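You operate a simulated robot arm through the tools that you are given. There is no shell and no other tool.

Carry out the task below with a simulated robot arm. There is one attempt and no reset: what you move stays moved.

Task
Clamp the white slat joint, rivet both holes, then free the clamp.
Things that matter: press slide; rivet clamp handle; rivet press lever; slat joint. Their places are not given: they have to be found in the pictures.

The check looks at the end state, three seconds after you hand in, the way a careful person would. Anything else that was tipped, shoved, dropped, spilled or broken makes it a failure.

Robot
A 6-joint arm with a two-finger parallel gripper, fixed in place. Base frame: the origin is on the floor under the middle of its stand, x ahead of it, y to its left, z up. Readings come in m, rad, newtons and seconds.
With the tool pointing down near the work surface it reaches from about 0.3 to 0.8 m from the base axis. Its first joint turns from -2.897 to 2.897 rad. Payload 3.43 kg.
Tool frame: the origin (TCP) lies between the finger pads and is the grasp point; the fingertips stand 0.034 m ahead of it; z points along the fingers, y is the line along which they close. The gripper opens to 0.128 m. The fingers are 0.024 m wide and 0.012 m thick; the gripper's body (0.048 by 0.13 m) begins 0.096 m behind the TCP.
Orientation is that of the tool frame in the base frame, as a unit quaternion [x, y, z, w]. With the fingers straight down and closing along the base's y, the tool's x points along the base's -x, its y along +y and its z along -z.

Tools
- The arm moves only by the tool drive_tool. Its arguments are lists of equal length, an entry for each row: "gripper": the opening, from 0 (shut) to 1 (fully open); "slide": the shift along the tool's x, y, z in m, a list of three; "rot": the turn, a rotation vector about the tool's x, y, z in rad, a list of three. In form: {"gripper": [gripper, ...], "slide": [[dx, dy, dz], ...], "rot": [[ax, ay, az], ...]}. A call has 1 to 20 rows; each row is the pose to reach, as a shift and turn from the pose commanded when the call began, along the tool's axes at that moment. A row lasts 0.2 s, in which the tool goes at most 0.05 m and 0.15 rad; a call with a longer step from one row to the next is refused whole, and so is a gripper value outside its range. A pose out of reach is approached as far as the arm can. The call stops where the force on the tool passes 90 N (or 10 N more than at its start, if that is more) or the arm is blocked; 0.2 s more then pass. Each finger travels about 0.045 m/s and halts on what it meets, pressing with about 30 N; the grip force reading is that of the motor and also rises with nothing between the fingers. The clock runs only during rows and for 0.2 s after the last one: add rows that repeat a pose to give the fingers time. The reply holds the time, the measured pose of the TCP, the force on the tool along the base axes, the opening and the grip force, in the units named above and with some noise, with the torque about the TCP (base axes, N m) and any sound that the robot's microphone picked up, and new pictures: "pictures" is both (left out), scene, wrist or none.
- Cameras (640 x 400 px; columns grow to the right, rows downward): "scene" is fixed at [0.2136, -0.4941, 1.6835]; the picture's right is [0.68, -0.73, 0.00], its down [-0.58, -0.54, -0.61] and it looks along [0.45, 0.42, -0.79] (base axes); focal length 354 px, centre (320, 200). "wrist" rides on the gripper at [0.076, -0.011, -0.16] in the tool frame; the picture's right is [0.15, 0.99, 0.00], its down [-0.88, 0.13, -0.46] and it looks along [-0.45, 0.07, 0.89] (tool axes); focal length 234 px, centre (320, 200).
- locate(camera, pixels): for up to 12 pixels [column, row] of the newest picture of that camera ("zoom" is the newest enlarged one), the place [x, y, z] in the base frame of the surface seen there, good to about 0.002 m, but the place of the scene camera against the robot may be out by one fixed shift of up to 0.018 m in any direction. The clock stands still meanwhile.
- enlarge(camera, box): a new picture of the part [left, top, right, bottom] of that camera's present view, enlarged. The clock stands still meanwhile.
- sign_off(): hands the job in; it is judged then, once.

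Leave the gripper open and the arm clear of the work at the hand-in unless told otherwise.

The tools are called after "Call:" by a JSON object that holds its "op" and its "data". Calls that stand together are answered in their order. drive_tool: Moves the arm, as the interface text tells. Its arguments: {"type":"object","properties":{"gripper":{"type":"array"},"slide":{"type":"array"},"rot":{"type":"array"},"pictures":{"type":"string","enum":["both","scene","wrist","none"]}},"required":["gripper","slide","rot"]} The other tools are called the same way: locate (camera, pixels) gives the place of the surface under pixels of a picture; enlarge (camera, box) takes an enlarged picture of a part of a camera's view; sign_off () hands the job in.

At the start:

```text
t: 0.0
ee_pos: [0.3646, -0.101, 1.3187]
orientation: [-0.001, 1.0, -0.001, -0.001]
contact_force: [-0.6, 0.4, -0.3]
torque: [0.04, -0.04, 0.0]
width: 0.1279
finger_force: 0.1
```

scene: 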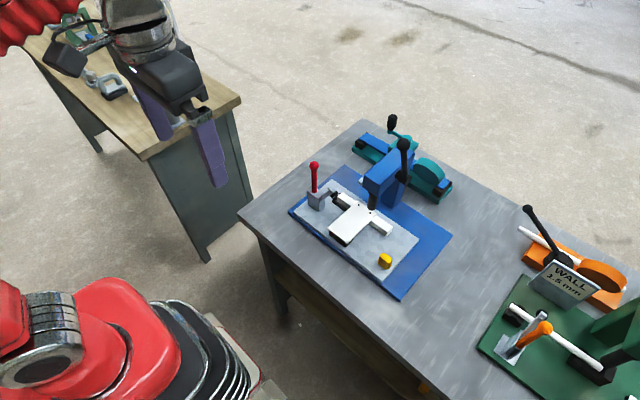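
wrist: 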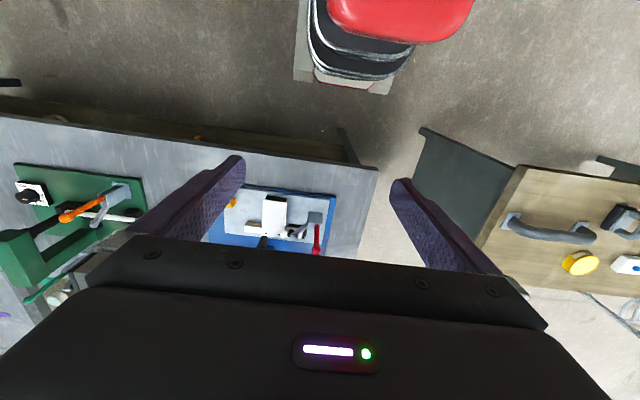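

I see the blue rivet press station near the scene centre, with a red-handled clamp (about 314,180), a white slat joint (about 360,220), a blue press with a black lever (about 403,150), and a yellow knob (385,261). I'll enlarge this area first.

Call:
{"op": "enlarge", "data": {"camera": "scene", "box": [280, 100, 470, 310]}}

Call:
{"op": "enlarge", "data": {"camera": "wrist", "box": [200, 170, 350, 270]}}

```text
1.90 times, centred on (375, 205) of scene
```

zoom: 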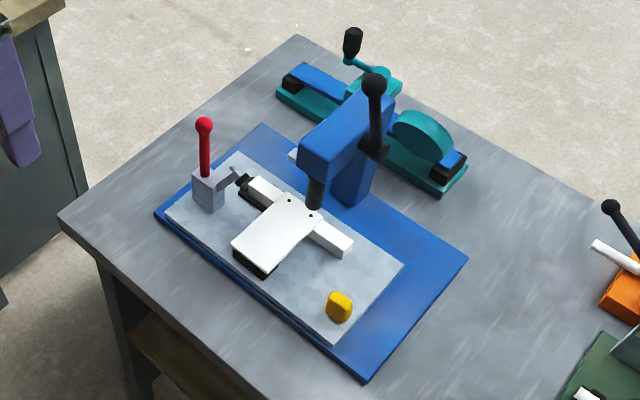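

```text
4.00 times, centred on (275, 220) of wrist
```

zoom: 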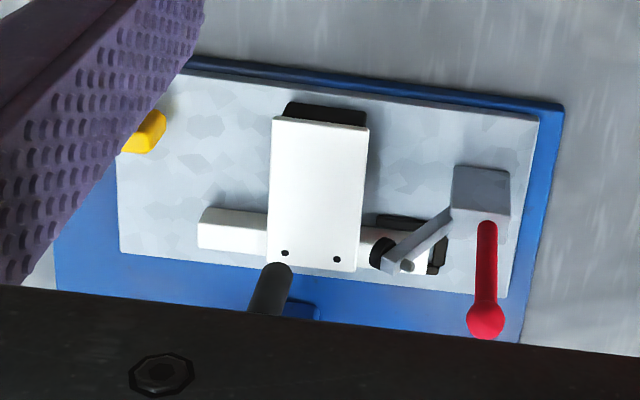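

The grey plate with the yellow knob looks like the slide. The white joint's two holes are near the dark ram. I'll measure key points with both cameras to compare them.

Call:
{"op": "locate", "data": {"camera": "zoom", "pixels": [[285, 253], [337, 259], [485, 320], [487, 230], [480, 190], [400, 250], [150, 135], [120, 250], [508, 297], [540, 118], [320, 180], [275, 270]]}}

Call:
{"op": "locate", "data": {"camera": "scene", "pixels": [[314, 165], [314, 190], [317, 200], [403, 145], [385, 261], [361, 205], [373, 213], [371, 205], [370, 180], [401, 175], [290, 212], [402, 299]]}}

```text
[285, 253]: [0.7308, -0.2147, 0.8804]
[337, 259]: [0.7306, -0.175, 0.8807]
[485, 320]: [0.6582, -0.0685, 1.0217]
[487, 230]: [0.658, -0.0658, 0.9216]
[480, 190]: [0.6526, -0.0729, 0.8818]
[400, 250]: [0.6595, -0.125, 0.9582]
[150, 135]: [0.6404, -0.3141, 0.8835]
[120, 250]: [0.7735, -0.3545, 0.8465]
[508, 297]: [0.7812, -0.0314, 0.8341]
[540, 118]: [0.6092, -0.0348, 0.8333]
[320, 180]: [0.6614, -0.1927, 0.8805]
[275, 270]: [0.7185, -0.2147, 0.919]
```

```text
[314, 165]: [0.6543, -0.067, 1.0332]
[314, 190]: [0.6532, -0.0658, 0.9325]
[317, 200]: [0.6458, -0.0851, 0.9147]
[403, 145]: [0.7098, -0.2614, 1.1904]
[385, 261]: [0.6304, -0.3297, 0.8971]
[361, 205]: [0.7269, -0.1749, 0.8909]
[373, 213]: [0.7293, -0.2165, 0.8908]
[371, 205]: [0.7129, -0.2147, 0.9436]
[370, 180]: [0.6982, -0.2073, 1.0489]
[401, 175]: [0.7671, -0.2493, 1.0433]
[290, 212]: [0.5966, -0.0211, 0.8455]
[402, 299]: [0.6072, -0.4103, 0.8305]
```

The wrist and scene readings differ by about (-0.004, 0, +0.010), and I trust the wrist. Hole 1 looks to be under the ram already, with hole 2 0.04 m to its +y side. I'll zoom in tightly on the clamp and the press.

Call:
{"op": "enlarge", "data": {"camera": "scene", "box": [285, 150, 385, 250]}}

Call:
{"op": "enlarge", "data": {"camera": "scene", "box": [350, 105, 460, 215]}}

```text
4.00 times, centred on (335, 200) of scene
```

zoom: 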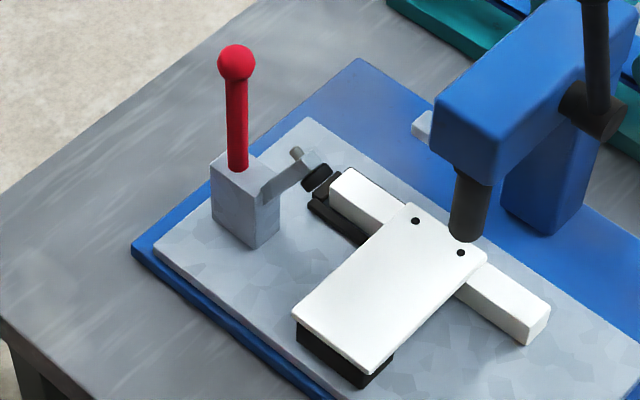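

```text
3.64 times, centred on (405, 160) of scene
```

zoom: 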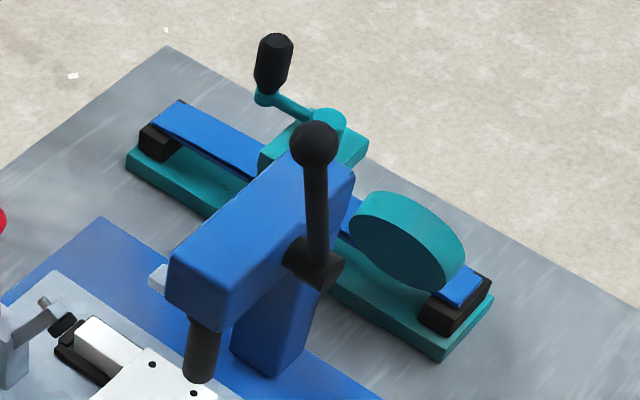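

The clamp arm (dark pad near 315,178 in the zoom) is raised while the red handle stands upright. I'll move the tool closer, staying well above everything, to about (0.50, -0.10, 1.17) for a better wrist view.

Call:
{"op": "drive_tool", "data": {"gripper": [1, 1, 1, 1, 1, 1], "slide": [[-0.023, 0, 0.025], [-0.046, 0, 0.05], [-0.069, 0, 0.075], [-0.092, 0, 0.1], [-0.115, 0, 0.125], [-0.135, 0, 0.15]], "rot": [[0, 0, 0], [0, 0, 0], [0, 0, 0], [0, 0, 0], [0, 0, 0], [0, 0, 0]]}}

```text
t: 1.4
ee_pos: [0.5004, -0.1004, 1.1685]
orientation: [0.0, 1.0, 0.001, 0.0]
contact_force: [-0.7, -0.1, 0.7]
torque: [-0.01, 0.0, 0.01]
width: 0.1283
finger_force: 0.1
```

scene: 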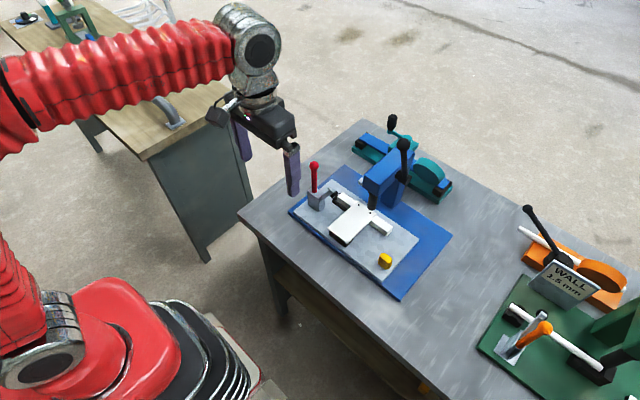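
wrist: 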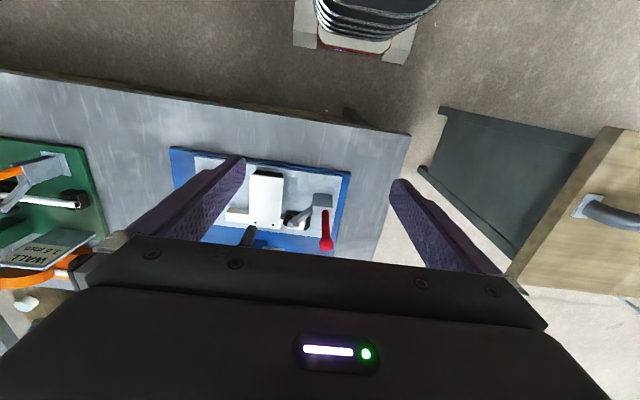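

The view is clear. I'll enlarge the wrist view around the clamp and slide.

Call:
{"op": "enlarge", "data": {"camera": "wrist", "box": [215, 150, 365, 260]}}

```text
3.64 times, centred on (290, 205) of wrist
```

zoom: 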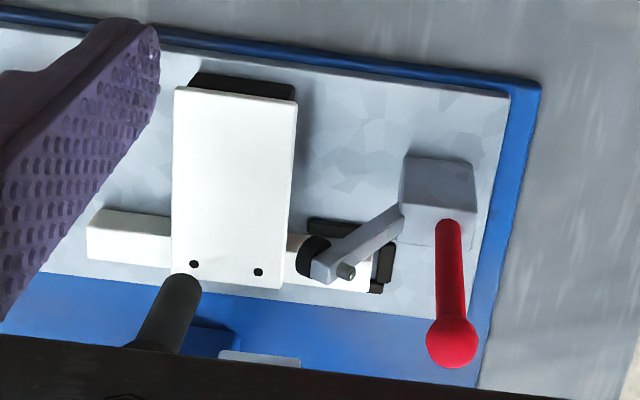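

Now I'll locate points along the arm, pad, body, handle and slat.

Call:
{"op": "locate", "data": {"camera": "zoom", "pixels": [[395, 215], [360, 240], [325, 268], [345, 271], [312, 248], [290, 253], [435, 185], [449, 225], [451, 340], [350, 283], [380, 270], [128, 235]]}}

Call:
{"op": "locate", "data": {"camera": "wrist", "pixels": [[268, 170], [268, 224], [281, 226], [246, 240], [240, 217], [310, 173], [262, 245]]}}

```text
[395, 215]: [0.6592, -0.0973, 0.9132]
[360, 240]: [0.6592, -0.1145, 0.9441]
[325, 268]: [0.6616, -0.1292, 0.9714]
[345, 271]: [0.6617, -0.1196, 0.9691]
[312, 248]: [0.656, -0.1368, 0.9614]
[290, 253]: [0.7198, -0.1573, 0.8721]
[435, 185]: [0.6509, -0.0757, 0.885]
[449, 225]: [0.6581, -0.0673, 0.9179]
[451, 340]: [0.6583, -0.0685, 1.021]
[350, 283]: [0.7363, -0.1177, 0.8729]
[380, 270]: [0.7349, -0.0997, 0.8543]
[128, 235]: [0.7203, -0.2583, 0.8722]
```

```text
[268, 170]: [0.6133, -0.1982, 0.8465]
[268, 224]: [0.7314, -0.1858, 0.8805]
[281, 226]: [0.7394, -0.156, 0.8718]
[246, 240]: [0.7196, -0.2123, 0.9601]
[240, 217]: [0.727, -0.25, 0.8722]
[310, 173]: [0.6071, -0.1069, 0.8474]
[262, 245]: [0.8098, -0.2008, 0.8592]
```

I'll take tighter close-ups of the clamp and the press lever to work out how they move.

Call:
{"op": "enlarge", "data": {"camera": "scene", "box": [298, 155, 348, 215]}}

Call:
{"op": "enlarge", "data": {"camera": "scene", "box": [360, 130, 420, 220]}}

Call:
{"op": "enlarge", "data": {"camera": "scene", "box": [335, 190, 395, 230]}}

```text
6.67 times, centred on (323, 185) of scene
```

zoom: 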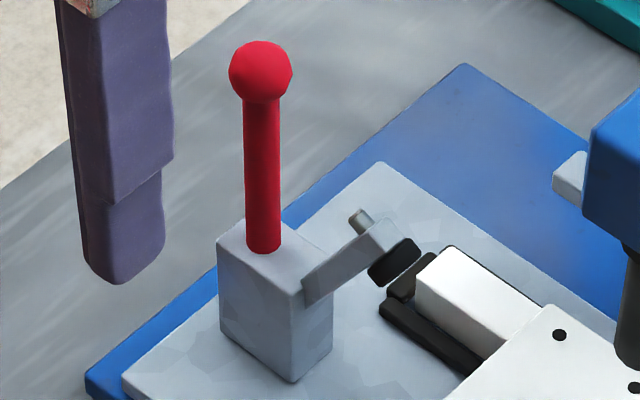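

```text
4.44 times, centred on (390, 175) of scene
```

zoom: 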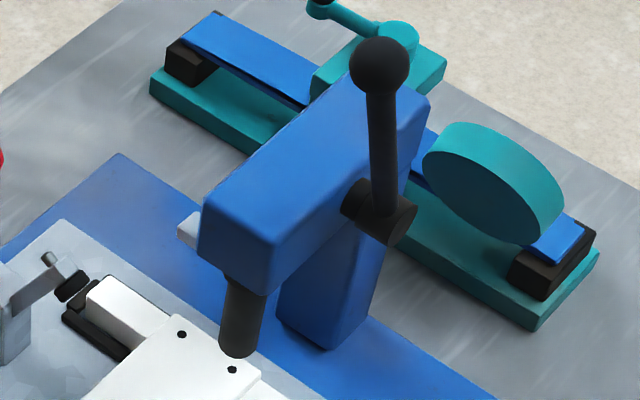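

```text
10.00 times, centred on (365, 210) of scene
```

zoom: 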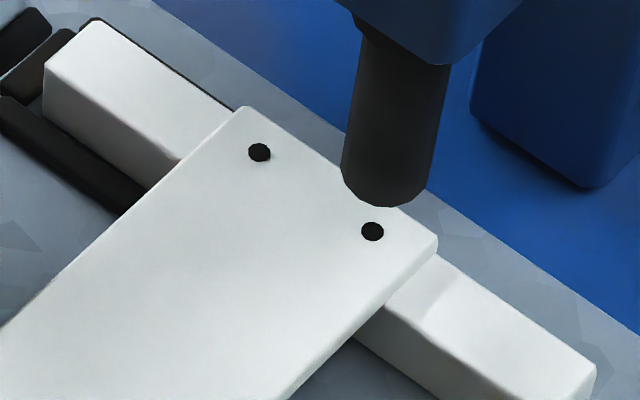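

Now I'll locate ram edges, ram bottom and holes in this zoom, to check the ram axis against the holes.

Call:
{"op": "locate", "data": {"camera": "zoom", "pixels": [[259, 152], [372, 231], [387, 200], [346, 165], [432, 180], [395, 100], [352, 100], [440, 100], [240, 112], [435, 245], [100, 30], [590, 370]]}}

```text
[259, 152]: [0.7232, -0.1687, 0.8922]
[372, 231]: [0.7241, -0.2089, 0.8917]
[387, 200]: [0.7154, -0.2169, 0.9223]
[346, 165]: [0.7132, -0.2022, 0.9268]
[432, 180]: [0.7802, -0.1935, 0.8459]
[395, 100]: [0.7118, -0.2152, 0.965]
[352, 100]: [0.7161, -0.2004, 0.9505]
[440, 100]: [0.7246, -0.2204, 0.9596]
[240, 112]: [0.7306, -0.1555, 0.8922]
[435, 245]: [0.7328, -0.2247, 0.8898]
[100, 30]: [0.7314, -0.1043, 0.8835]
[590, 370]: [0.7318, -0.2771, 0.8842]
```

Comparing the holes in both cameras, the scene shift is about (-0.007, +0.006, +0.011). The ram axis, corrected, is about (0.7295, -0.214), and hole 1 is at (0.7308, -0.2147), so it is aligned. Next I'll measure the lever and clamp handle in zoomed views.

Call:
{"op": "enlarge", "data": {"camera": "scene", "box": [375, 130, 425, 190]}}

```text
6.67 times, centred on (400, 160) of scene
```

zoom: 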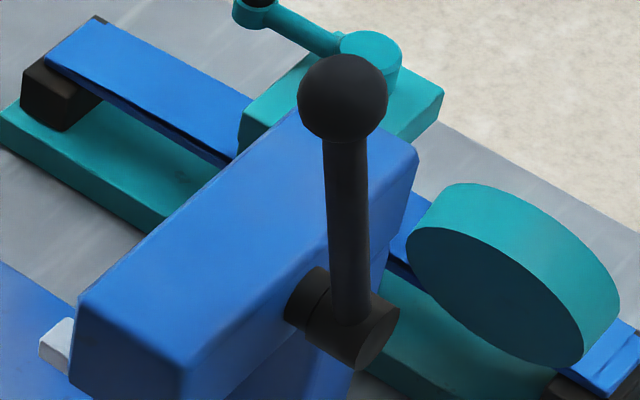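

Call:
{"op": "locate", "data": {"camera": "zoom", "pixels": [[342, 95], [342, 65], [342, 130], [346, 200], [348, 300], [372, 335], [325, 300], [300, 130], [180, 355], [90, 310], [408, 160], [60, 345]]}}

Call:
{"op": "enlarge", "data": {"camera": "scene", "box": [298, 155, 348, 215]}}

```text
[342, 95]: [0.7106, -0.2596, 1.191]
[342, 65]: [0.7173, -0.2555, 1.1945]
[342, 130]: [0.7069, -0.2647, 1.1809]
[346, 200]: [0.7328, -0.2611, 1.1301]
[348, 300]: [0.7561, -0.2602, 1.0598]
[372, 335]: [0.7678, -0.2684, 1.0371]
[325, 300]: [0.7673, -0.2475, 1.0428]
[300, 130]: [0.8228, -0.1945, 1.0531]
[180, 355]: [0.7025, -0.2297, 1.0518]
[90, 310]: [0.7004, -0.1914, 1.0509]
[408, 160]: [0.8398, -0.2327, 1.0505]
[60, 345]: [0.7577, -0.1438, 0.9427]
```

```text
6.67 times, centred on (323, 185) of scene
```

zoom: 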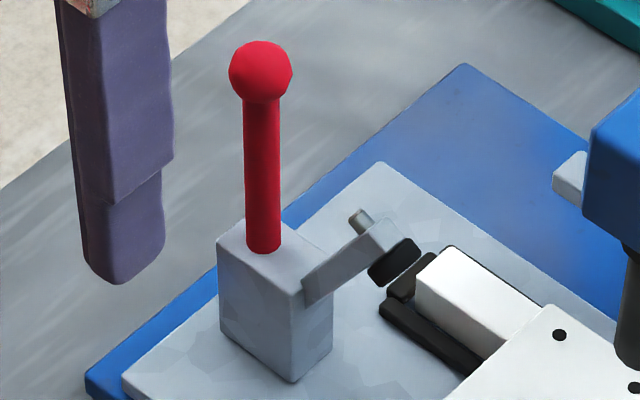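

I'll locate points on the clamp: ball, handle, body top, arm and pad.

Call:
{"op": "locate", "data": {"camera": "zoom", "pixels": [[261, 71], [262, 160], [262, 240], [230, 243], [300, 270], [240, 290], [310, 290], [350, 250], [375, 240], [358, 215], [395, 262], [565, 190]]}}

Call:
{"op": "enlarge", "data": {"camera": "wrist", "box": [270, 170, 350, 260]}}

```text
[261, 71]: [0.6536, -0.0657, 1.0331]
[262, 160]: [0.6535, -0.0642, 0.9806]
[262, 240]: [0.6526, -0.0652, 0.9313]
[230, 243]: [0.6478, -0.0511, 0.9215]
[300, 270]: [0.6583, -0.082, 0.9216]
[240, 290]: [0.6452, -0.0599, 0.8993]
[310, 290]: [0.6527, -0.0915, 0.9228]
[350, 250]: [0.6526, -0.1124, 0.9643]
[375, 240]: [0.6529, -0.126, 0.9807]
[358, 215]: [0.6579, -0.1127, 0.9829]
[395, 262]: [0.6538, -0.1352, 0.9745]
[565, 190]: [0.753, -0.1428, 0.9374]
```

```text
4.44 times, centred on (310, 215) of wrist
```

zoom: 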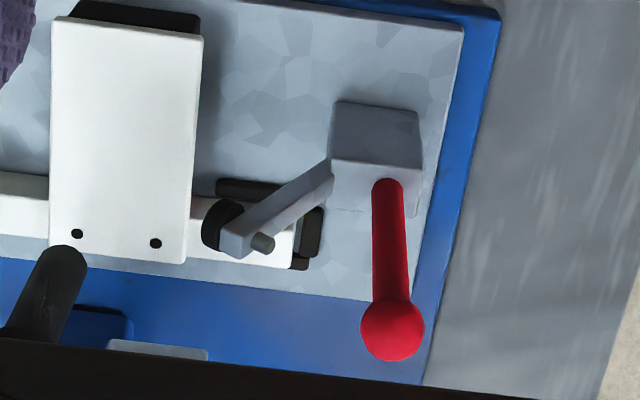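

Corrected clamp values: handle vertical at about (0.664, -0.067), ball centre z ≈ 1.011, and an arm that pivots near the body and sits about 60° up. I'll turn the tool -90° about its axis, so the fingers close along base x and the camera sits on the -y side. At the same time I'll move above the ball to about (0.664, -0.067, 1.11).

Call:
{"op": "drive_tool", "data": {"gripper": [1, 1, 1, 1, 1, 1, 1, 1, 1, 1, 1], "slide": [[-0.015, 0.003, 0.005], [-0.03, 0.006, 0.011], [-0.045, 0.009, 0.016], [-0.06, 0.012, 0.022], [-0.075, 0.015, 0.027], [-0.09, 0.018, 0.033], [-0.105, 0.021, 0.038], [-0.12, 0.024, 0.044], [-0.135, 0.027, 0.049], [-0.15, 0.03, 0.054], [-0.1636, 0.0334, 0.0585]], "rot": [[0, 0, -0.1428], [0, 0, -0.2856], [0, 0, -0.4284], [0, 0, -0.5712], [0, 0, -0.714], [0, 0, -0.8568], [0, 0, -0.9996], [0, 0, -1.1424], [0, 0, -1.2852], [0, 0, -1.428], [0, 0, -1.5708]]}}

```text
t: 3.8
ee_pos: [0.6645, -0.0677, 1.1076]
orientation: [0.708, -0.706, 0.001, 0.0]
contact_force: [-1.2, -0.3, -0.2]
torque: [0.01, 0.02, 0.03]
width: 0.1282
finger_force: 0.0
```

scene: 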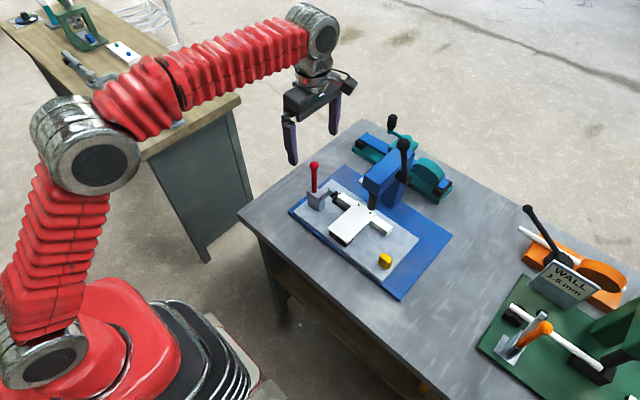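
wrist: 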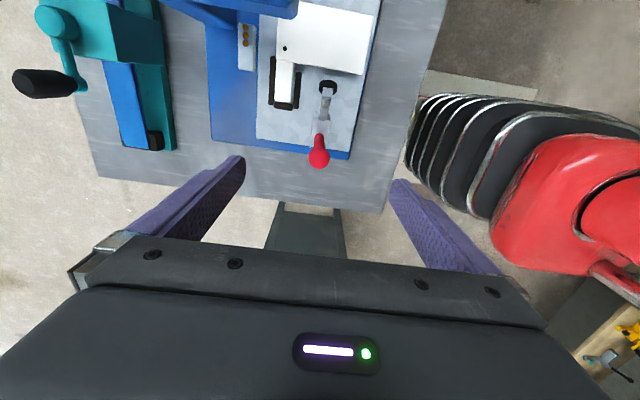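

I can see a pale strip with brass dots by the press (about 246,45). I'll enlarge it and the clamp, and relocate the ball.

Call:
{"op": "enlarge", "data": {"camera": "wrist", "box": [200, 0, 390, 180]}}

Call:
{"op": "locate", "data": {"camera": "wrist", "pixels": [[319, 157], [319, 140], [326, 110], [328, 86], [246, 45], [284, 48], [265, 170], [345, 153], [372, 130]]}}

```text
2.22 times, centred on (295, 90) of wrist
```

zoom: 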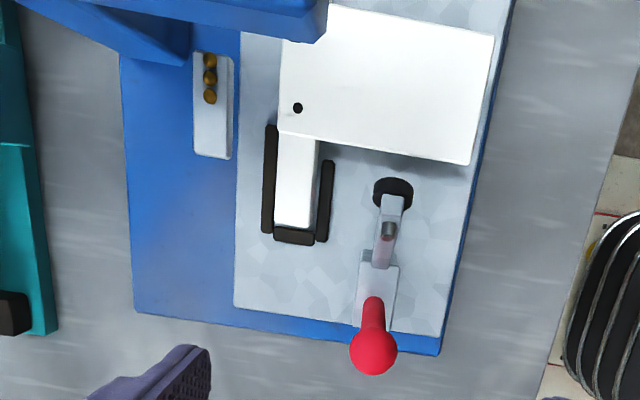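

```text
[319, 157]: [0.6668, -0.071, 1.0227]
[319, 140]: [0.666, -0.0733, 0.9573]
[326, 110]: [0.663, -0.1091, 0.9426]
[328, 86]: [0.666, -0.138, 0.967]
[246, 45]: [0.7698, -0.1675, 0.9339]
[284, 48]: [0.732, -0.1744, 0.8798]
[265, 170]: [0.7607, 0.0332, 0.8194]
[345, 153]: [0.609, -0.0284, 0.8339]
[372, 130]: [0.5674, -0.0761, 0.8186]
```

Three brass rivets sit in a magazine by the press. The ball centre works out at about (0.6664, -0.0675, 1.011). I'll descend 0.098 m with the fingers open on either side of it in x, then close gently.

Call:
{"op": "drive_tool", "data": {"gripper": [1, 1, 1, 0.6, 0.4, 0.2, 0.1, 0.1, 0.1, 0.1, 0.1], "slide": [[0, -0.002, 0.035], [0, -0.002, 0.07], [0, -0.002, 0.098], [0, -0.002, 0.098], [0, -0.002, 0.098], [0, -0.002, 0.098], [0, -0.002, 0.098], [0, -0.002, 0.098], [0, -0.002, 0.098], [0, -0.002, 0.098], [0, -0.002, 0.098]], "rot": [[0, 0, 0], [0, 0, 0], [0, 0, 0], [0, 0, 0], [0, 0, 0], [0, 0, 0], [0, 0, 0], [0, 0, 0], [0, 0, 0], [0, 0, 0], [0, 0, 0]]}}

```text
t: 6.2
ee_pos: [0.6648, -0.0669, 1.0116]
orientation: [0.708, -0.706, 0.0, 0.001]
contact_force: [-13.4, 0.1, 0.0]
torque: [0.02, 0.02, 0.04]
width: 0.0237
finger_force: 44.7
```

scene: 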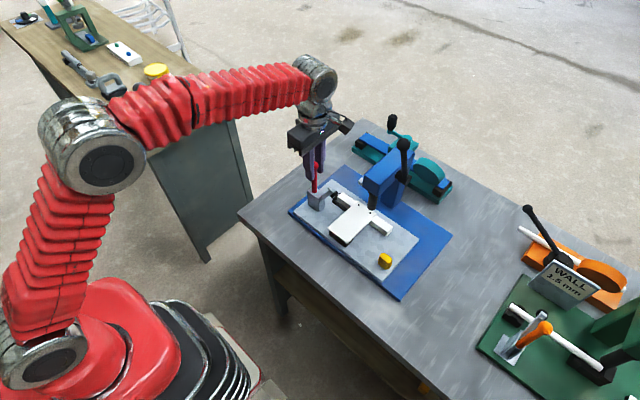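
wrist: 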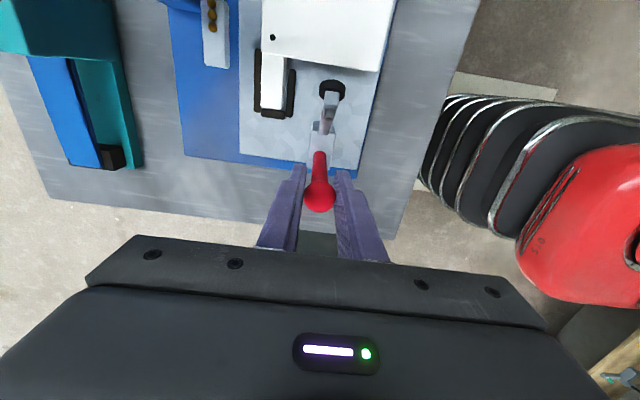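

The ball is gripped (width 0.0237), with about 13 N of side bias in -x. I'll relax that by 2 mm and test a small 12 mm push toward +y (away from the arm), reading the force.

Call:
{"op": "drive_tool", "data": {"gripper": [0.1, 0.1, 0.1, 0.1], "slide": [[0, 0.002, 0], [-0.004, 0.002, 0], [-0.008, 0.002, 0.0003], [-0.012, 0.002, 0.0006]], "rot": [[0, 0, 0], [0, 0, 0], [0, 0, 0], [0, 0, 0]]}}

```text
t: 7.2
ee_pos: [0.6648, -0.0557, 1.0113]
orientation: [-0.707, 0.707, -0.001, 0.0]
contact_force: [14.9, -11.8, -3.4]
torque: [-1.28, -0.01, 0.01]
width: 0.0242
finger_force: 45.0
```

scene: 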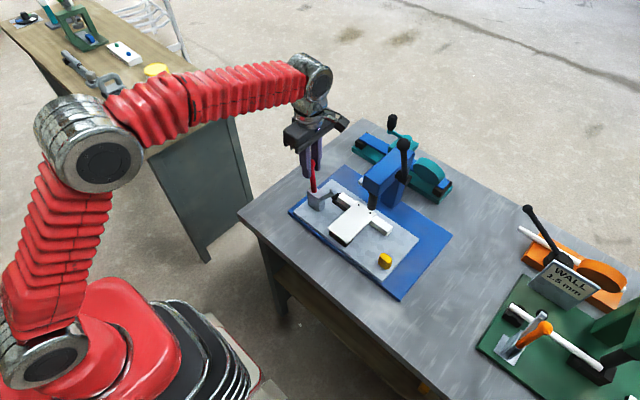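
wrist: 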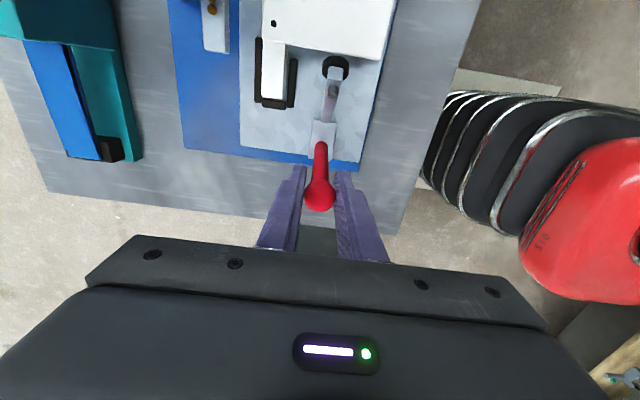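

It moved 11 mm with about 12 N of resistance. I need to see whether the handle tilted or the slide shifted, so I'll zoom in.

Call:
{"op": "enlarge", "data": {"camera": "wrist", "box": [220, 0, 400, 220]}}

Call:
{"op": "locate", "data": {"camera": "wrist", "pixels": [[273, 23], [336, 73], [330, 105], [320, 190], [320, 155], [325, 130], [291, 165]]}}

Call:
{"op": "enlarge", "data": {"camera": "scene", "box": [298, 155, 398, 235]}}

```text
1.82 times, centred on (310, 110) of wrist
```

zoom: 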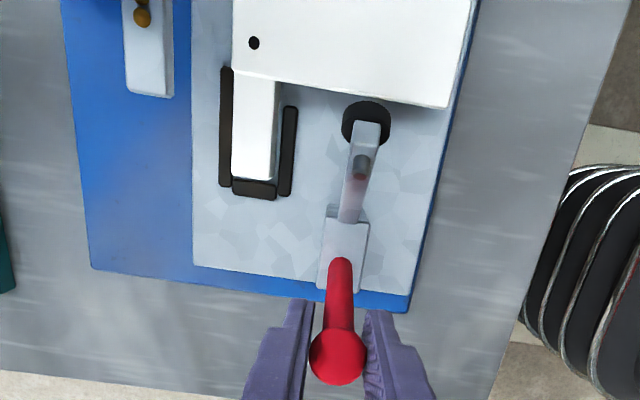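

```text
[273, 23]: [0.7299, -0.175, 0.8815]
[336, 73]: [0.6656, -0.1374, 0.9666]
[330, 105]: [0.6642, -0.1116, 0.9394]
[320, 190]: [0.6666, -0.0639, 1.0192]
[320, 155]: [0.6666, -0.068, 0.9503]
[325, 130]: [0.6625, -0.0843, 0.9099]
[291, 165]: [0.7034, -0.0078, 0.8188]
```

```text
5.00 times, centred on (348, 195) of scene
```

zoom: 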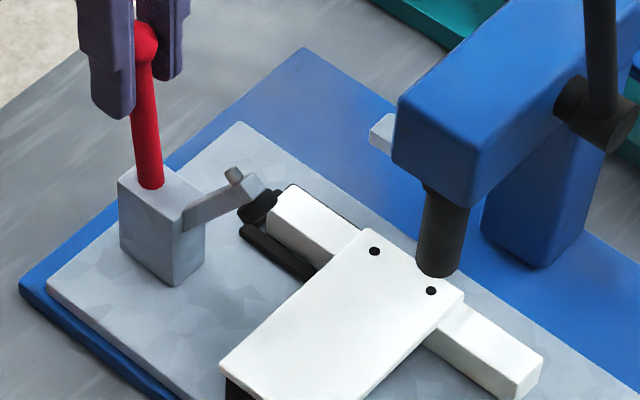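

The slide has not moved (hole 2 is still at y = -0.175). The handle tilted and the arm is coming down, so +y is the closing direction. From the tilt, the pivot is near z ≈ 0.90 with radius ≈ 0.111. I'll follow that arc to about 45° and check.

Call:
{"op": "drive_tool", "data": {"gripper": [0.1, 0.1, 0.1, 0.1, 0.1], "slide": [[-0.0175, -0.001, 0.0032], [-0.0357, -0.001, 0.0098], [-0.0525, -0.001, 0.0195], [-0.0673, -0.001, 0.0319], [-0.0673, -0.001, 0.0319]], "rot": [[0, 0, 0], [0, 0, 0], [0, 0, 0], [0, 0, 0], [0, 0, 0]]}}

```text
t: 8.4
ee_pos: [0.6656, 0.0106, 0.9812]
orientation: [0.708, -0.707, 0.0, 0.0]
contact_force: [5.2, -1.9, 13.3]
torque: [-1.14, -0.01, 0.0]
width: 0.0238
finger_force: 45.2
```

scene: 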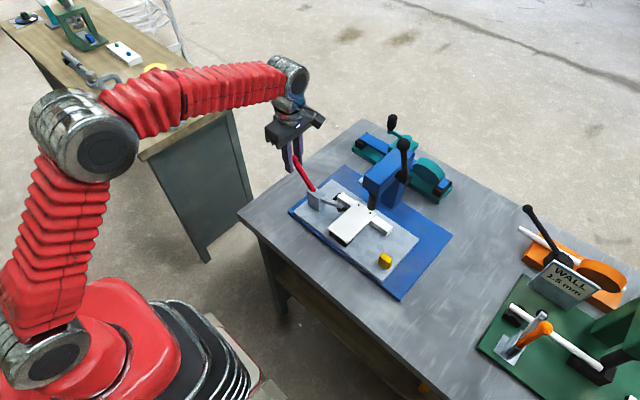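
wrist: 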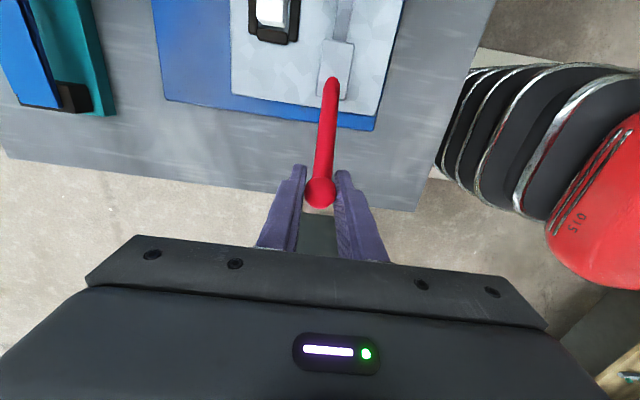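

The arc fits well (radius ≈ 0.114, now about 43°). I'll check the arm and pad in the scene view.

Call:
{"op": "enlarge", "data": {"camera": "scene", "box": [285, 150, 385, 230]}}

```text
5.00 times, centred on (335, 190) of scene
```

zoom: 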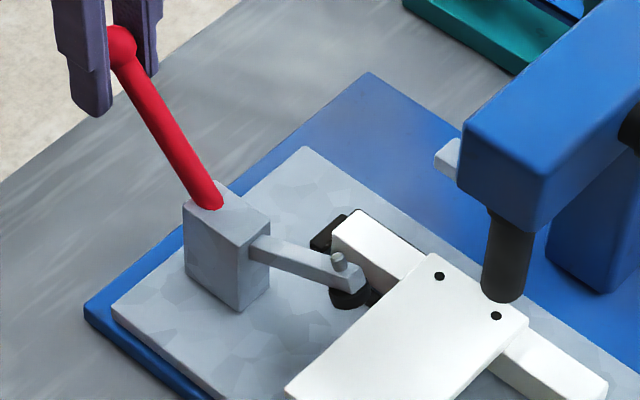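

Call:
{"op": "locate", "data": {"camera": "zoom", "pixels": [[350, 280], [300, 258], [350, 298], [340, 262], [262, 245], [439, 276], [405, 258], [287, 393], [380, 300]]}}

```text
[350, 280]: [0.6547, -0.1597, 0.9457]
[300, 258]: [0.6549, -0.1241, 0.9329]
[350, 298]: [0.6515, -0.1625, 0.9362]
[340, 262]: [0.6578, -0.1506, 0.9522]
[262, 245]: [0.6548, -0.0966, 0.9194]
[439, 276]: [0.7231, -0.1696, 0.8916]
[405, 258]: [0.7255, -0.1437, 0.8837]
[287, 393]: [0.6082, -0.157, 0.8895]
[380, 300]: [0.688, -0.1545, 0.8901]
```

The arm is now about 23° above horizontal, and the pad will land on the plate near y ≈ -0.17. I'll continue along the arc to about 75° in small steps, watching force and sound.

Call:
{"op": "drive_tool", "data": {"gripper": [0.1, 0.1, 0.1, 0.1, 0.1, 0.1], "slide": [[-0.0097, 0, 0.0097], [-0.0154, 0, 0.0178], [-0.0211, 0, 0.026], [-0.0253, 0, 0.035], [-0.0295, 0, 0.044], [-0.0325, 0, 0.0535]], "rot": [[0, 0, 0], [0, 0, 0], [0, 0, 0], [0, 0, 0], [0, 0, 0], [0, 0, 0]]}}

Call:
{"op": "enlarge", "data": {"camera": "scene", "box": [285, 150, 385, 230]}}

```text
t: 9.8
ee_pos: [0.6646, 0.0432, 0.9252]
orientation: [0.707, -0.707, 0.001, 0.0]
contact_force: [5.5, -15.4, 16.5]
torque: [-0.59, 0.08, 0.02]
width: 0.0242
finger_force: 45.1
```

scene: 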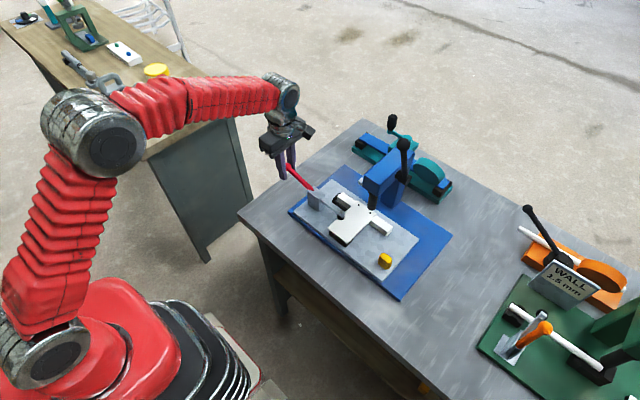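
wrist: 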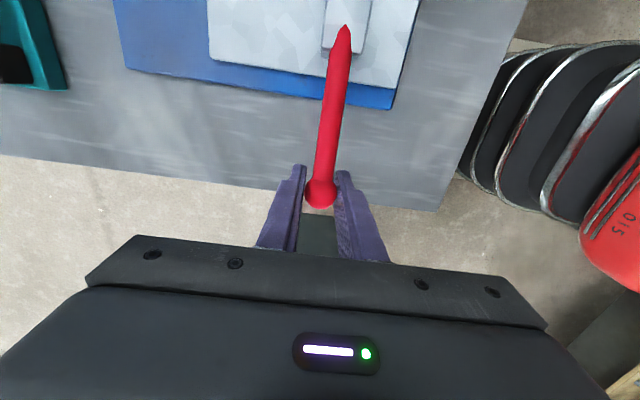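

```text
5.00 times, centred on (335, 190) of scene
```

zoom: 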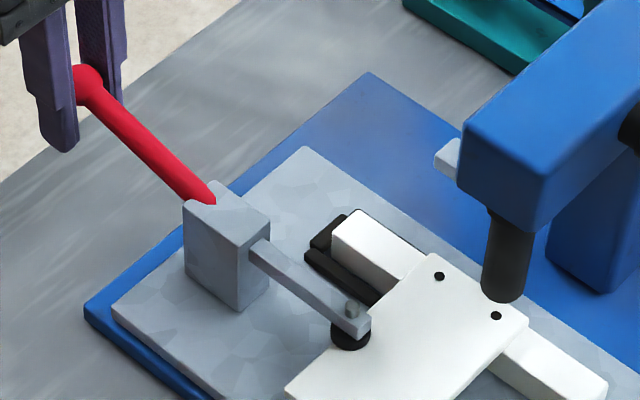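

The arm is nearly horizontal and the pad is over the plate edge. There is no click yet. I'll continue toward 90° in small steps.

Call:
{"op": "drive_tool", "data": {"gripper": [0.1, 0.1, 0.1, 0.1, 0.1], "slide": [[-0.0012, 0, 0.005], [-0.0022, 0, 0.0097], [-0.003, 0, 0.0145], [-0.0035, 0, 0.0196], [-0.0038, 0, 0.0245]], "rot": [[0, 0, 0], [0, 0, 0], [0, 0, 0], [0, 0, 0], [0, 0, 0]]}}

Call:
{"op": "enlarge", "data": {"camera": "scene", "box": [285, 150, 385, 230]}}

```text
t: 11.0
ee_pos: [0.665, 0.0478, 0.9073]
orientation: [0.707, -0.707, 0.003, -0.003]
contact_force: [-1.6, 3.5, 60.4]
torque: [-0.51, -0.06, -0.01]
width: 0.0243
finger_force: 44.6
```

scene: 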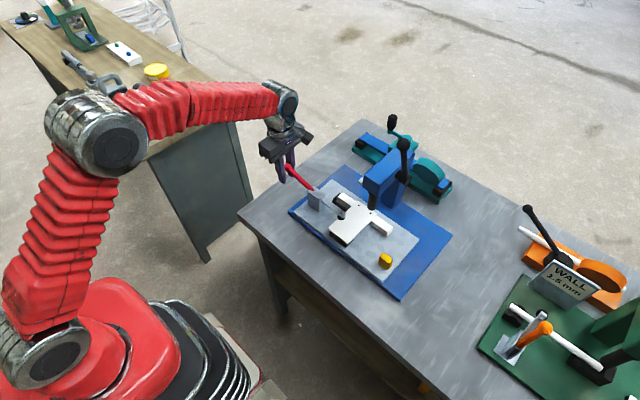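
wrist: 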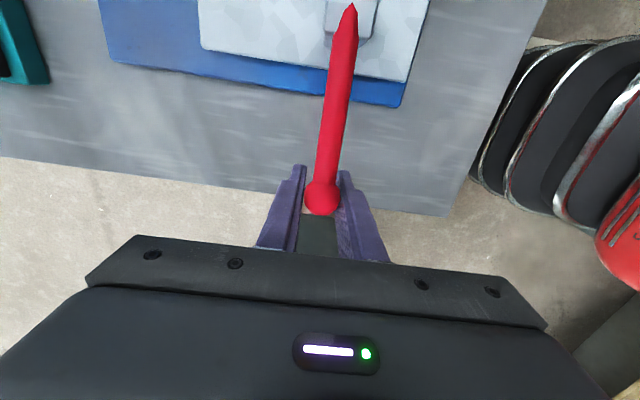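

```text
5.00 times, centred on (335, 190) of scene
```

zoom: 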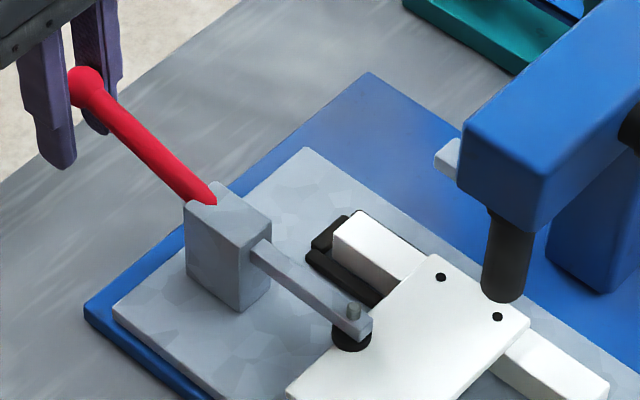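

Resistance rose to 60 N upward at z = 0.907, so the clamp is biting. I'll check arm and pad heights.

Call:
{"op": "locate", "data": {"camera": "zoom", "pixels": [[360, 325], [300, 285], [352, 345], [265, 255], [95, 85], [150, 140], [195, 190], [380, 350], [440, 277], [498, 317]]}}

Call:
{"op": "enlarge", "data": {"camera": "scene", "box": [320, 190, 360, 230]}}

```text
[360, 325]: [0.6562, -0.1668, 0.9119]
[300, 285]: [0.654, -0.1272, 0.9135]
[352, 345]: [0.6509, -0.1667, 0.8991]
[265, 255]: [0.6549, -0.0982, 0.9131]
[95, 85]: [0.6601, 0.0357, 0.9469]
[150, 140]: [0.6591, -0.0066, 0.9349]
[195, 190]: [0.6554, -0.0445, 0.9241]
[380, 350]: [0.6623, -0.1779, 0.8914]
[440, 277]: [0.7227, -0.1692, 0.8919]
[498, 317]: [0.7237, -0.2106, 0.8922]
```

```text
10.00 times, centred on (340, 210) of scene
```

zoom: 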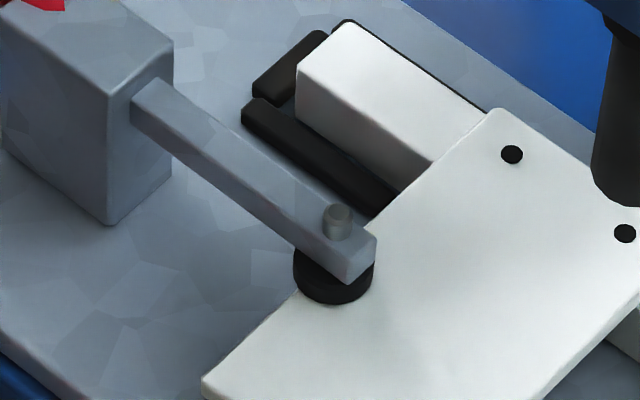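

The arm is level and the pad sits flat on the plate. The handle stopped at about 75°, with the fingers sliding down past the ball. I'll open the gripper and see whether the clamp stays closed.

Call:
{"op": "drive_tool", "data": {"gripper": [0.3, 0.5, 0.5, 0.5], "slide": [[0, 0, 0], [0, 0, 0], [0, 0, 0], [0, 0, 0]], "rot": [[0, 0, 0], [0, 0, 0], [0, 0, 0], [0, 0, 0]]}}

Call:
{"op": "enlarge", "data": {"camera": "scene", "box": [275, 150, 375, 230]}}

```text
t: 12.0
ee_pos: [0.6631, 0.0468, 0.9002]
orientation: [0.708, -0.706, 0.0, 0.001]
contact_force: [0.0, -0.3, 0.5]
torque: [-0.01, 0.01, 0.05]
width: 0.064
finger_force: 0.1
```

scene: 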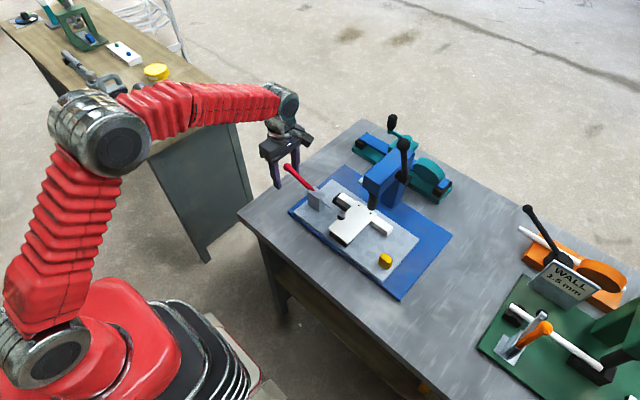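
wrist: 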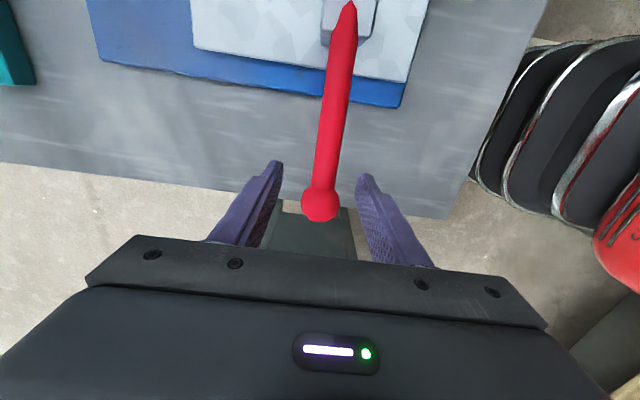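

```text
5.00 times, centred on (325, 190) of scene
```

zoom: 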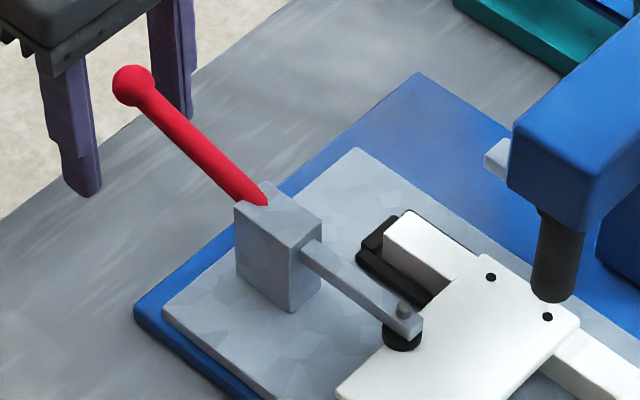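

The handle appears to stay down with the arm level. I'll measure again to confirm nothing sprang back.

Call:
{"op": "locate", "data": {"camera": "zoom", "pixels": [[132, 85], [200, 140], [240, 180], [410, 325], [350, 285], [315, 255], [402, 345], [491, 277], [548, 317], [533, 280], [555, 290]]}}

Call:
{"op": "locate", "data": {"camera": "wrist", "pixels": [[318, 205], [330, 130], [345, 40]]}}

```text
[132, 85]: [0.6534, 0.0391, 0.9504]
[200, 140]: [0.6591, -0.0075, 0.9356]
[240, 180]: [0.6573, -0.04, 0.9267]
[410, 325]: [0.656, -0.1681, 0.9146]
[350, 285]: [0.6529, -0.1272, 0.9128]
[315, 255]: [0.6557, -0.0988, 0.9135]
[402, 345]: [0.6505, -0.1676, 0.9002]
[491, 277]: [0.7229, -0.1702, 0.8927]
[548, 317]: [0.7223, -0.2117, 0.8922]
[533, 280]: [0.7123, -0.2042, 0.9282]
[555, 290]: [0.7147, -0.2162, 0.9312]
```

```text
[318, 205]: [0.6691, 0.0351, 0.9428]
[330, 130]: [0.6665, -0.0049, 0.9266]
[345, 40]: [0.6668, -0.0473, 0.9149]
```

The handle stays at about 75° and the arm is level on the plate, so the clamp holds. Next is the press lever. I'll rise straight up to z ≈ 1.27, then move to about (0.65, -0.26) while turning back +90°. The fingertips at 1.236 stay above the lever ball (top about 1.185).

Call:
{"op": "drive_tool", "data": {"gripper": [0.5, 0.5, 0.5, 0.5, 0.5, 0.6, 0.7, 0.7, 0.7, 0.7, 0.7, 0.7, 0.7, 0.7, 0.7, 0.7, 0.7, 0.7, 0.7], "slide": [[0, 0, -0.046], [0, 0, -0.092], [0, 0, -0.138], [0, 0, -0.184], [0, 0, -0.23], [0, 0, -0.276], [0, 0, -0.322], [0, 0, -0.368], [0.028, 0.001, -0.37], [0.056, 0.002, -0.37], [0.084, 0.003, -0.37], [0.112, 0.004, -0.37], [0.14, 0.005, -0.37], [0.168, 0.006, -0.37], [0.196, 0.008, -0.37], [0.224, 0.01, -0.37], [0.252, 0.011, -0.37], [0.28, 0.012, -0.37], [0.307, 0.013, -0.37]], "rot": [[0, 0, 0], [0, 0, 0], [0, 0, 0], [0, 0, 0], [0, 0, 0], [0, 0, 0], [0, 0, 0], [0, 0, 0], [0, 0, 0.1428], [0, 0, 0.2856], [0, 0, 0.4284], [0, 0, 0.5712], [0, 0, 0.714], [0, 0, 0.8568], [0, 0, 0.9996], [0, 0, 1.1424], [0, 0, 1.2852], [0, 0, 1.428], [0, 0, 1.5708]]}}

```text
t: 16.0
ee_pos: [0.6093, -0.2417, 1.239]
orientation: [0.0, 1.0, 0.0, 0.0]
contact_force: [0.2, -0.9, -1.1]
torque: [0.01, 0.04, 0.01]
width: 0.0894
finger_force: 0.1
out of reach, approached as far as the arm can: row 8, 9, 10, 11, 12, 13, 14, 15, 16, 17, 18, 19
```

scene: 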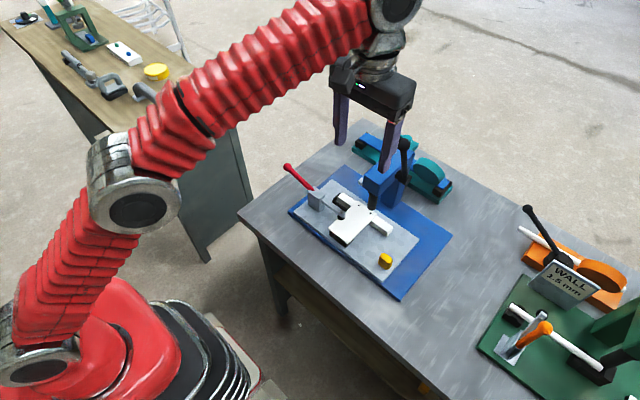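
wrist: 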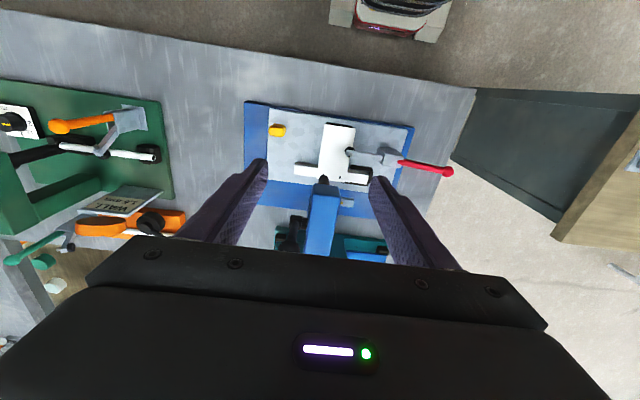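

That pose was partly out of reach with the tool vertical, and the tool stopped at (0.609, -0.242, 1.239). The lever ball, near (0.727, -0.261, 1.171), therefore needs a tilted tool. I'll tilt the tool 45° so the fingers point forward and down (-0.785 about tool y), in place.

Call:
{"op": "drive_tool", "data": {"gripper": [0.7, 0.7, 0.7, 0.7, 0.7, 0.7], "slide": [[0, 0, 0], [0, 0, 0], [0, 0, 0], [0, 0, 0], [0, 0, 0], [0, 0, 0]], "rot": [[0, -0.131, 0], [0, -0.262, 0], [0, -0.393, 0], [0, -0.524, 0], [0, -0.655, 0], [0, -0.785, 0]]}}

```text
t: 17.4
ee_pos: [0.6111, -0.2427, 1.2379]
orientation: [-0.001, 0.924, -0.001, 0.382]
contact_force: [0.3, 0.2, 0.5]
torque: [-0.02, 0.03, 0.02]
width: 0.0898
finger_force: 0.1
```

scene: 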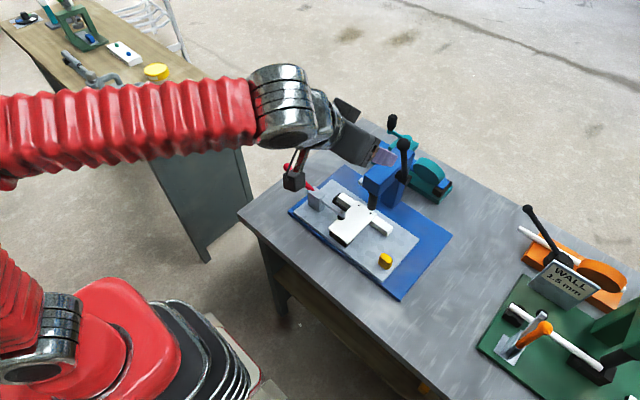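
wrist: 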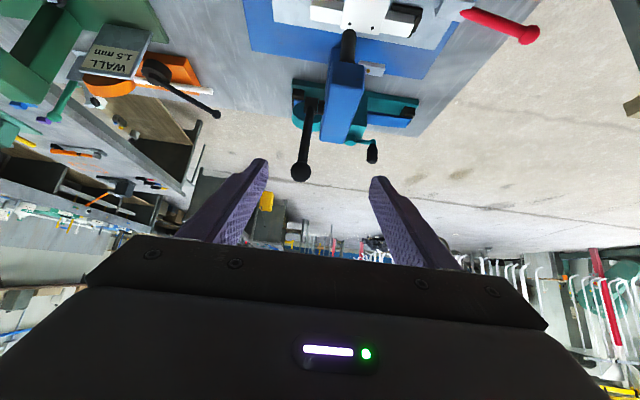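

The wrist view now shows the lever ball at about (301,172) and the press clearly. I'll locate the ball, shaft, hub and head.

Call:
{"op": "enlarge", "data": {"camera": "wrist", "box": [240, 20, 400, 190]}}

Call:
{"op": "locate", "data": {"camera": "wrist", "pixels": [[301, 171], [306, 140], [309, 110], [316, 88], [345, 90], [331, 90], [350, 32], [372, 68]]}}

```text
2.35 times, centred on (320, 105) of wrist
```

zoom: 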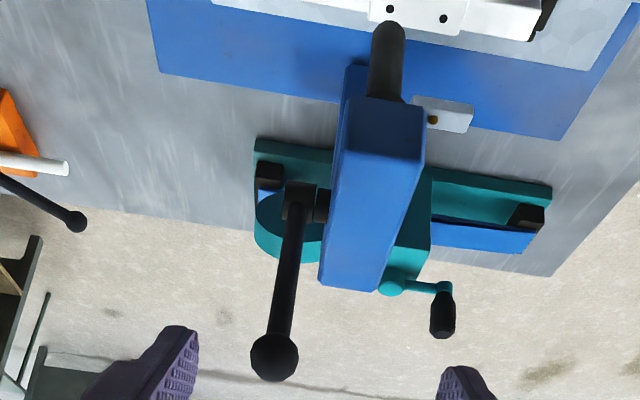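

```text
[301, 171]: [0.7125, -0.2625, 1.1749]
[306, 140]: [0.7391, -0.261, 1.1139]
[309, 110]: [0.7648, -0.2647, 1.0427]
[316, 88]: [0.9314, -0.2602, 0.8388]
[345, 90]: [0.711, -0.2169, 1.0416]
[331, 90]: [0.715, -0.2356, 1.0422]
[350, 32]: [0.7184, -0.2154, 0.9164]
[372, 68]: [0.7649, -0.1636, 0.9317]
```

The ball centre is about (0.7255, -0.2625, 1.170), and the head top at z ≈ 1.042 is well below. I'll align sideways first, then advance 0.129 m along the fingers so the ball sits between the pads, and close.

Call:
{"op": "drive_tool", "data": {"gripper": [0.7, 0.7, 0.7, 0.7, 0.7, 0.5, 0.3, 0.15, 0.15, 0.15, 0.15], "slide": [[-0.0328, -0.0198, 0.0], [-0.0328, -0.0198, 0.035], [-0.0328, -0.0198, 0.07], [-0.0328, -0.0198, 0.105], [-0.0328, -0.0198, 0.129], [-0.0328, -0.0198, 0.129], [-0.0328, -0.0198, 0.129], [-0.0328, -0.0198, 0.129], [-0.0328, -0.0198, 0.129], [-0.0328, -0.0198, 0.129], [-0.0328, -0.0198, 0.129]], "rot": [[0, 0, 0], [0, 0, 0], [0, 0, 0], [0, 0, 0], [0, 0, 0], [0, 0, 0], [0, 0, 0], [0, 0, 0], [0, 0, 0], [0, 0, 0], [0, 0, 0]]}}

```text
t: 19.8
ee_pos: [0.7249, -0.263, 1.1699]
orientation: [0.0, 0.924, -0.001, 0.382]
contact_force: [2.1, -4.2, -0.2]
torque: [0.0, -0.16, -0.02]
width: 0.027
finger_force: 45.6
```

scene: 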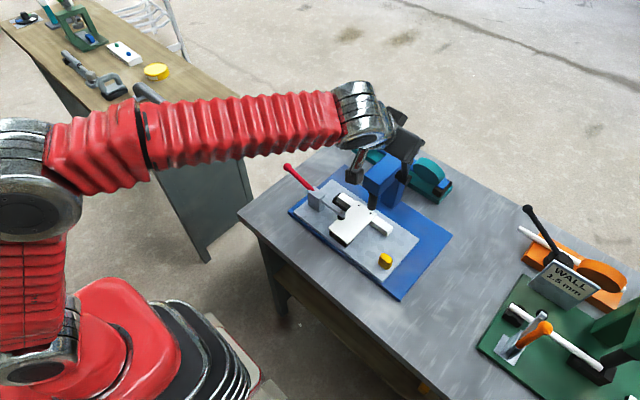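
wrist: 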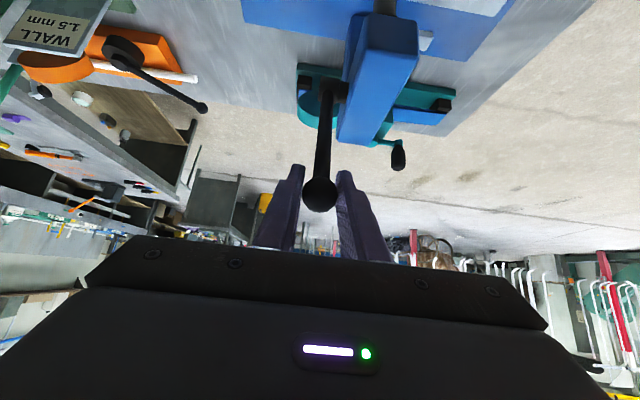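

The lever ball is gripped (width 0.027). The lever pivots near (0.776, z 1.026) with radius ≈ 0.152, and is now about 20° from vertical. Hole 1 is within about 1.5 mm of the ram axis. I'll pull along the arc to 40° first.

Call:
{"op": "drive_tool", "data": {"gripper": [0.15, 0.15, 0.15, 0.15], "slide": [[0.0134, 0, -0.0056], [0.0259, 0, -0.0095], [0.039, 0, -0.0125], [0.0521, 0, -0.0142]], "rot": [[0, 0, 0], [0, 0, 0], [0, 0, 0], [0, 0, 0]]}}

Call:
{"op": "enlarge", "data": {"camera": "scene", "box": [320, 140, 420, 240]}}

```text
t: 20.8
ee_pos: [0.6771, -0.263, 1.1435]
orientation: [0.001, 0.924, -0.001, 0.383]
contact_force: [3.8, -5.2, 10.7]
torque: [0.07, -1.22, -0.08]
width: 0.0272
finger_force: 44.6
```

scene: 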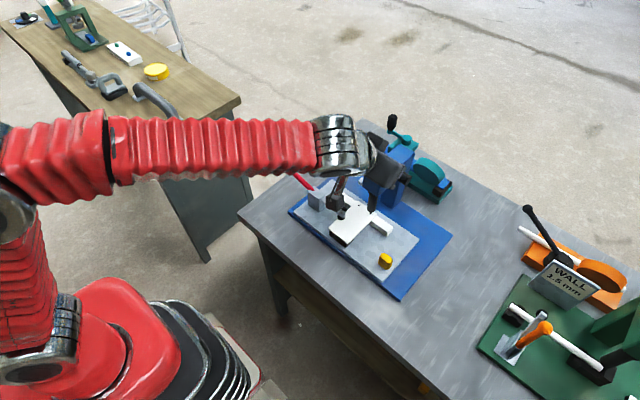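
wrist: 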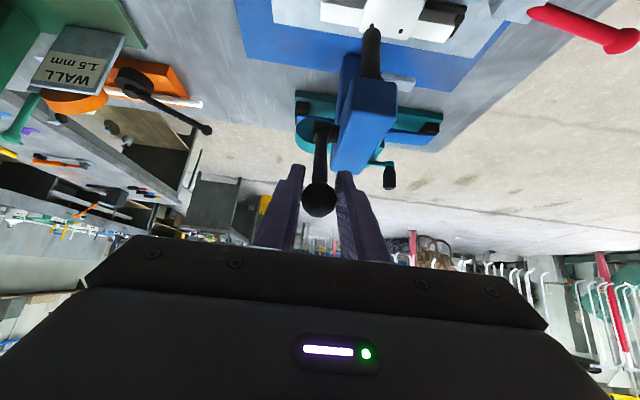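

```text
4.00 times, centred on (370, 190) of scene
```

zoom: 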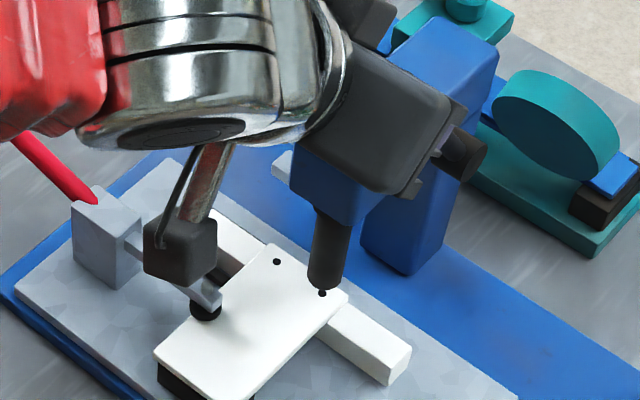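

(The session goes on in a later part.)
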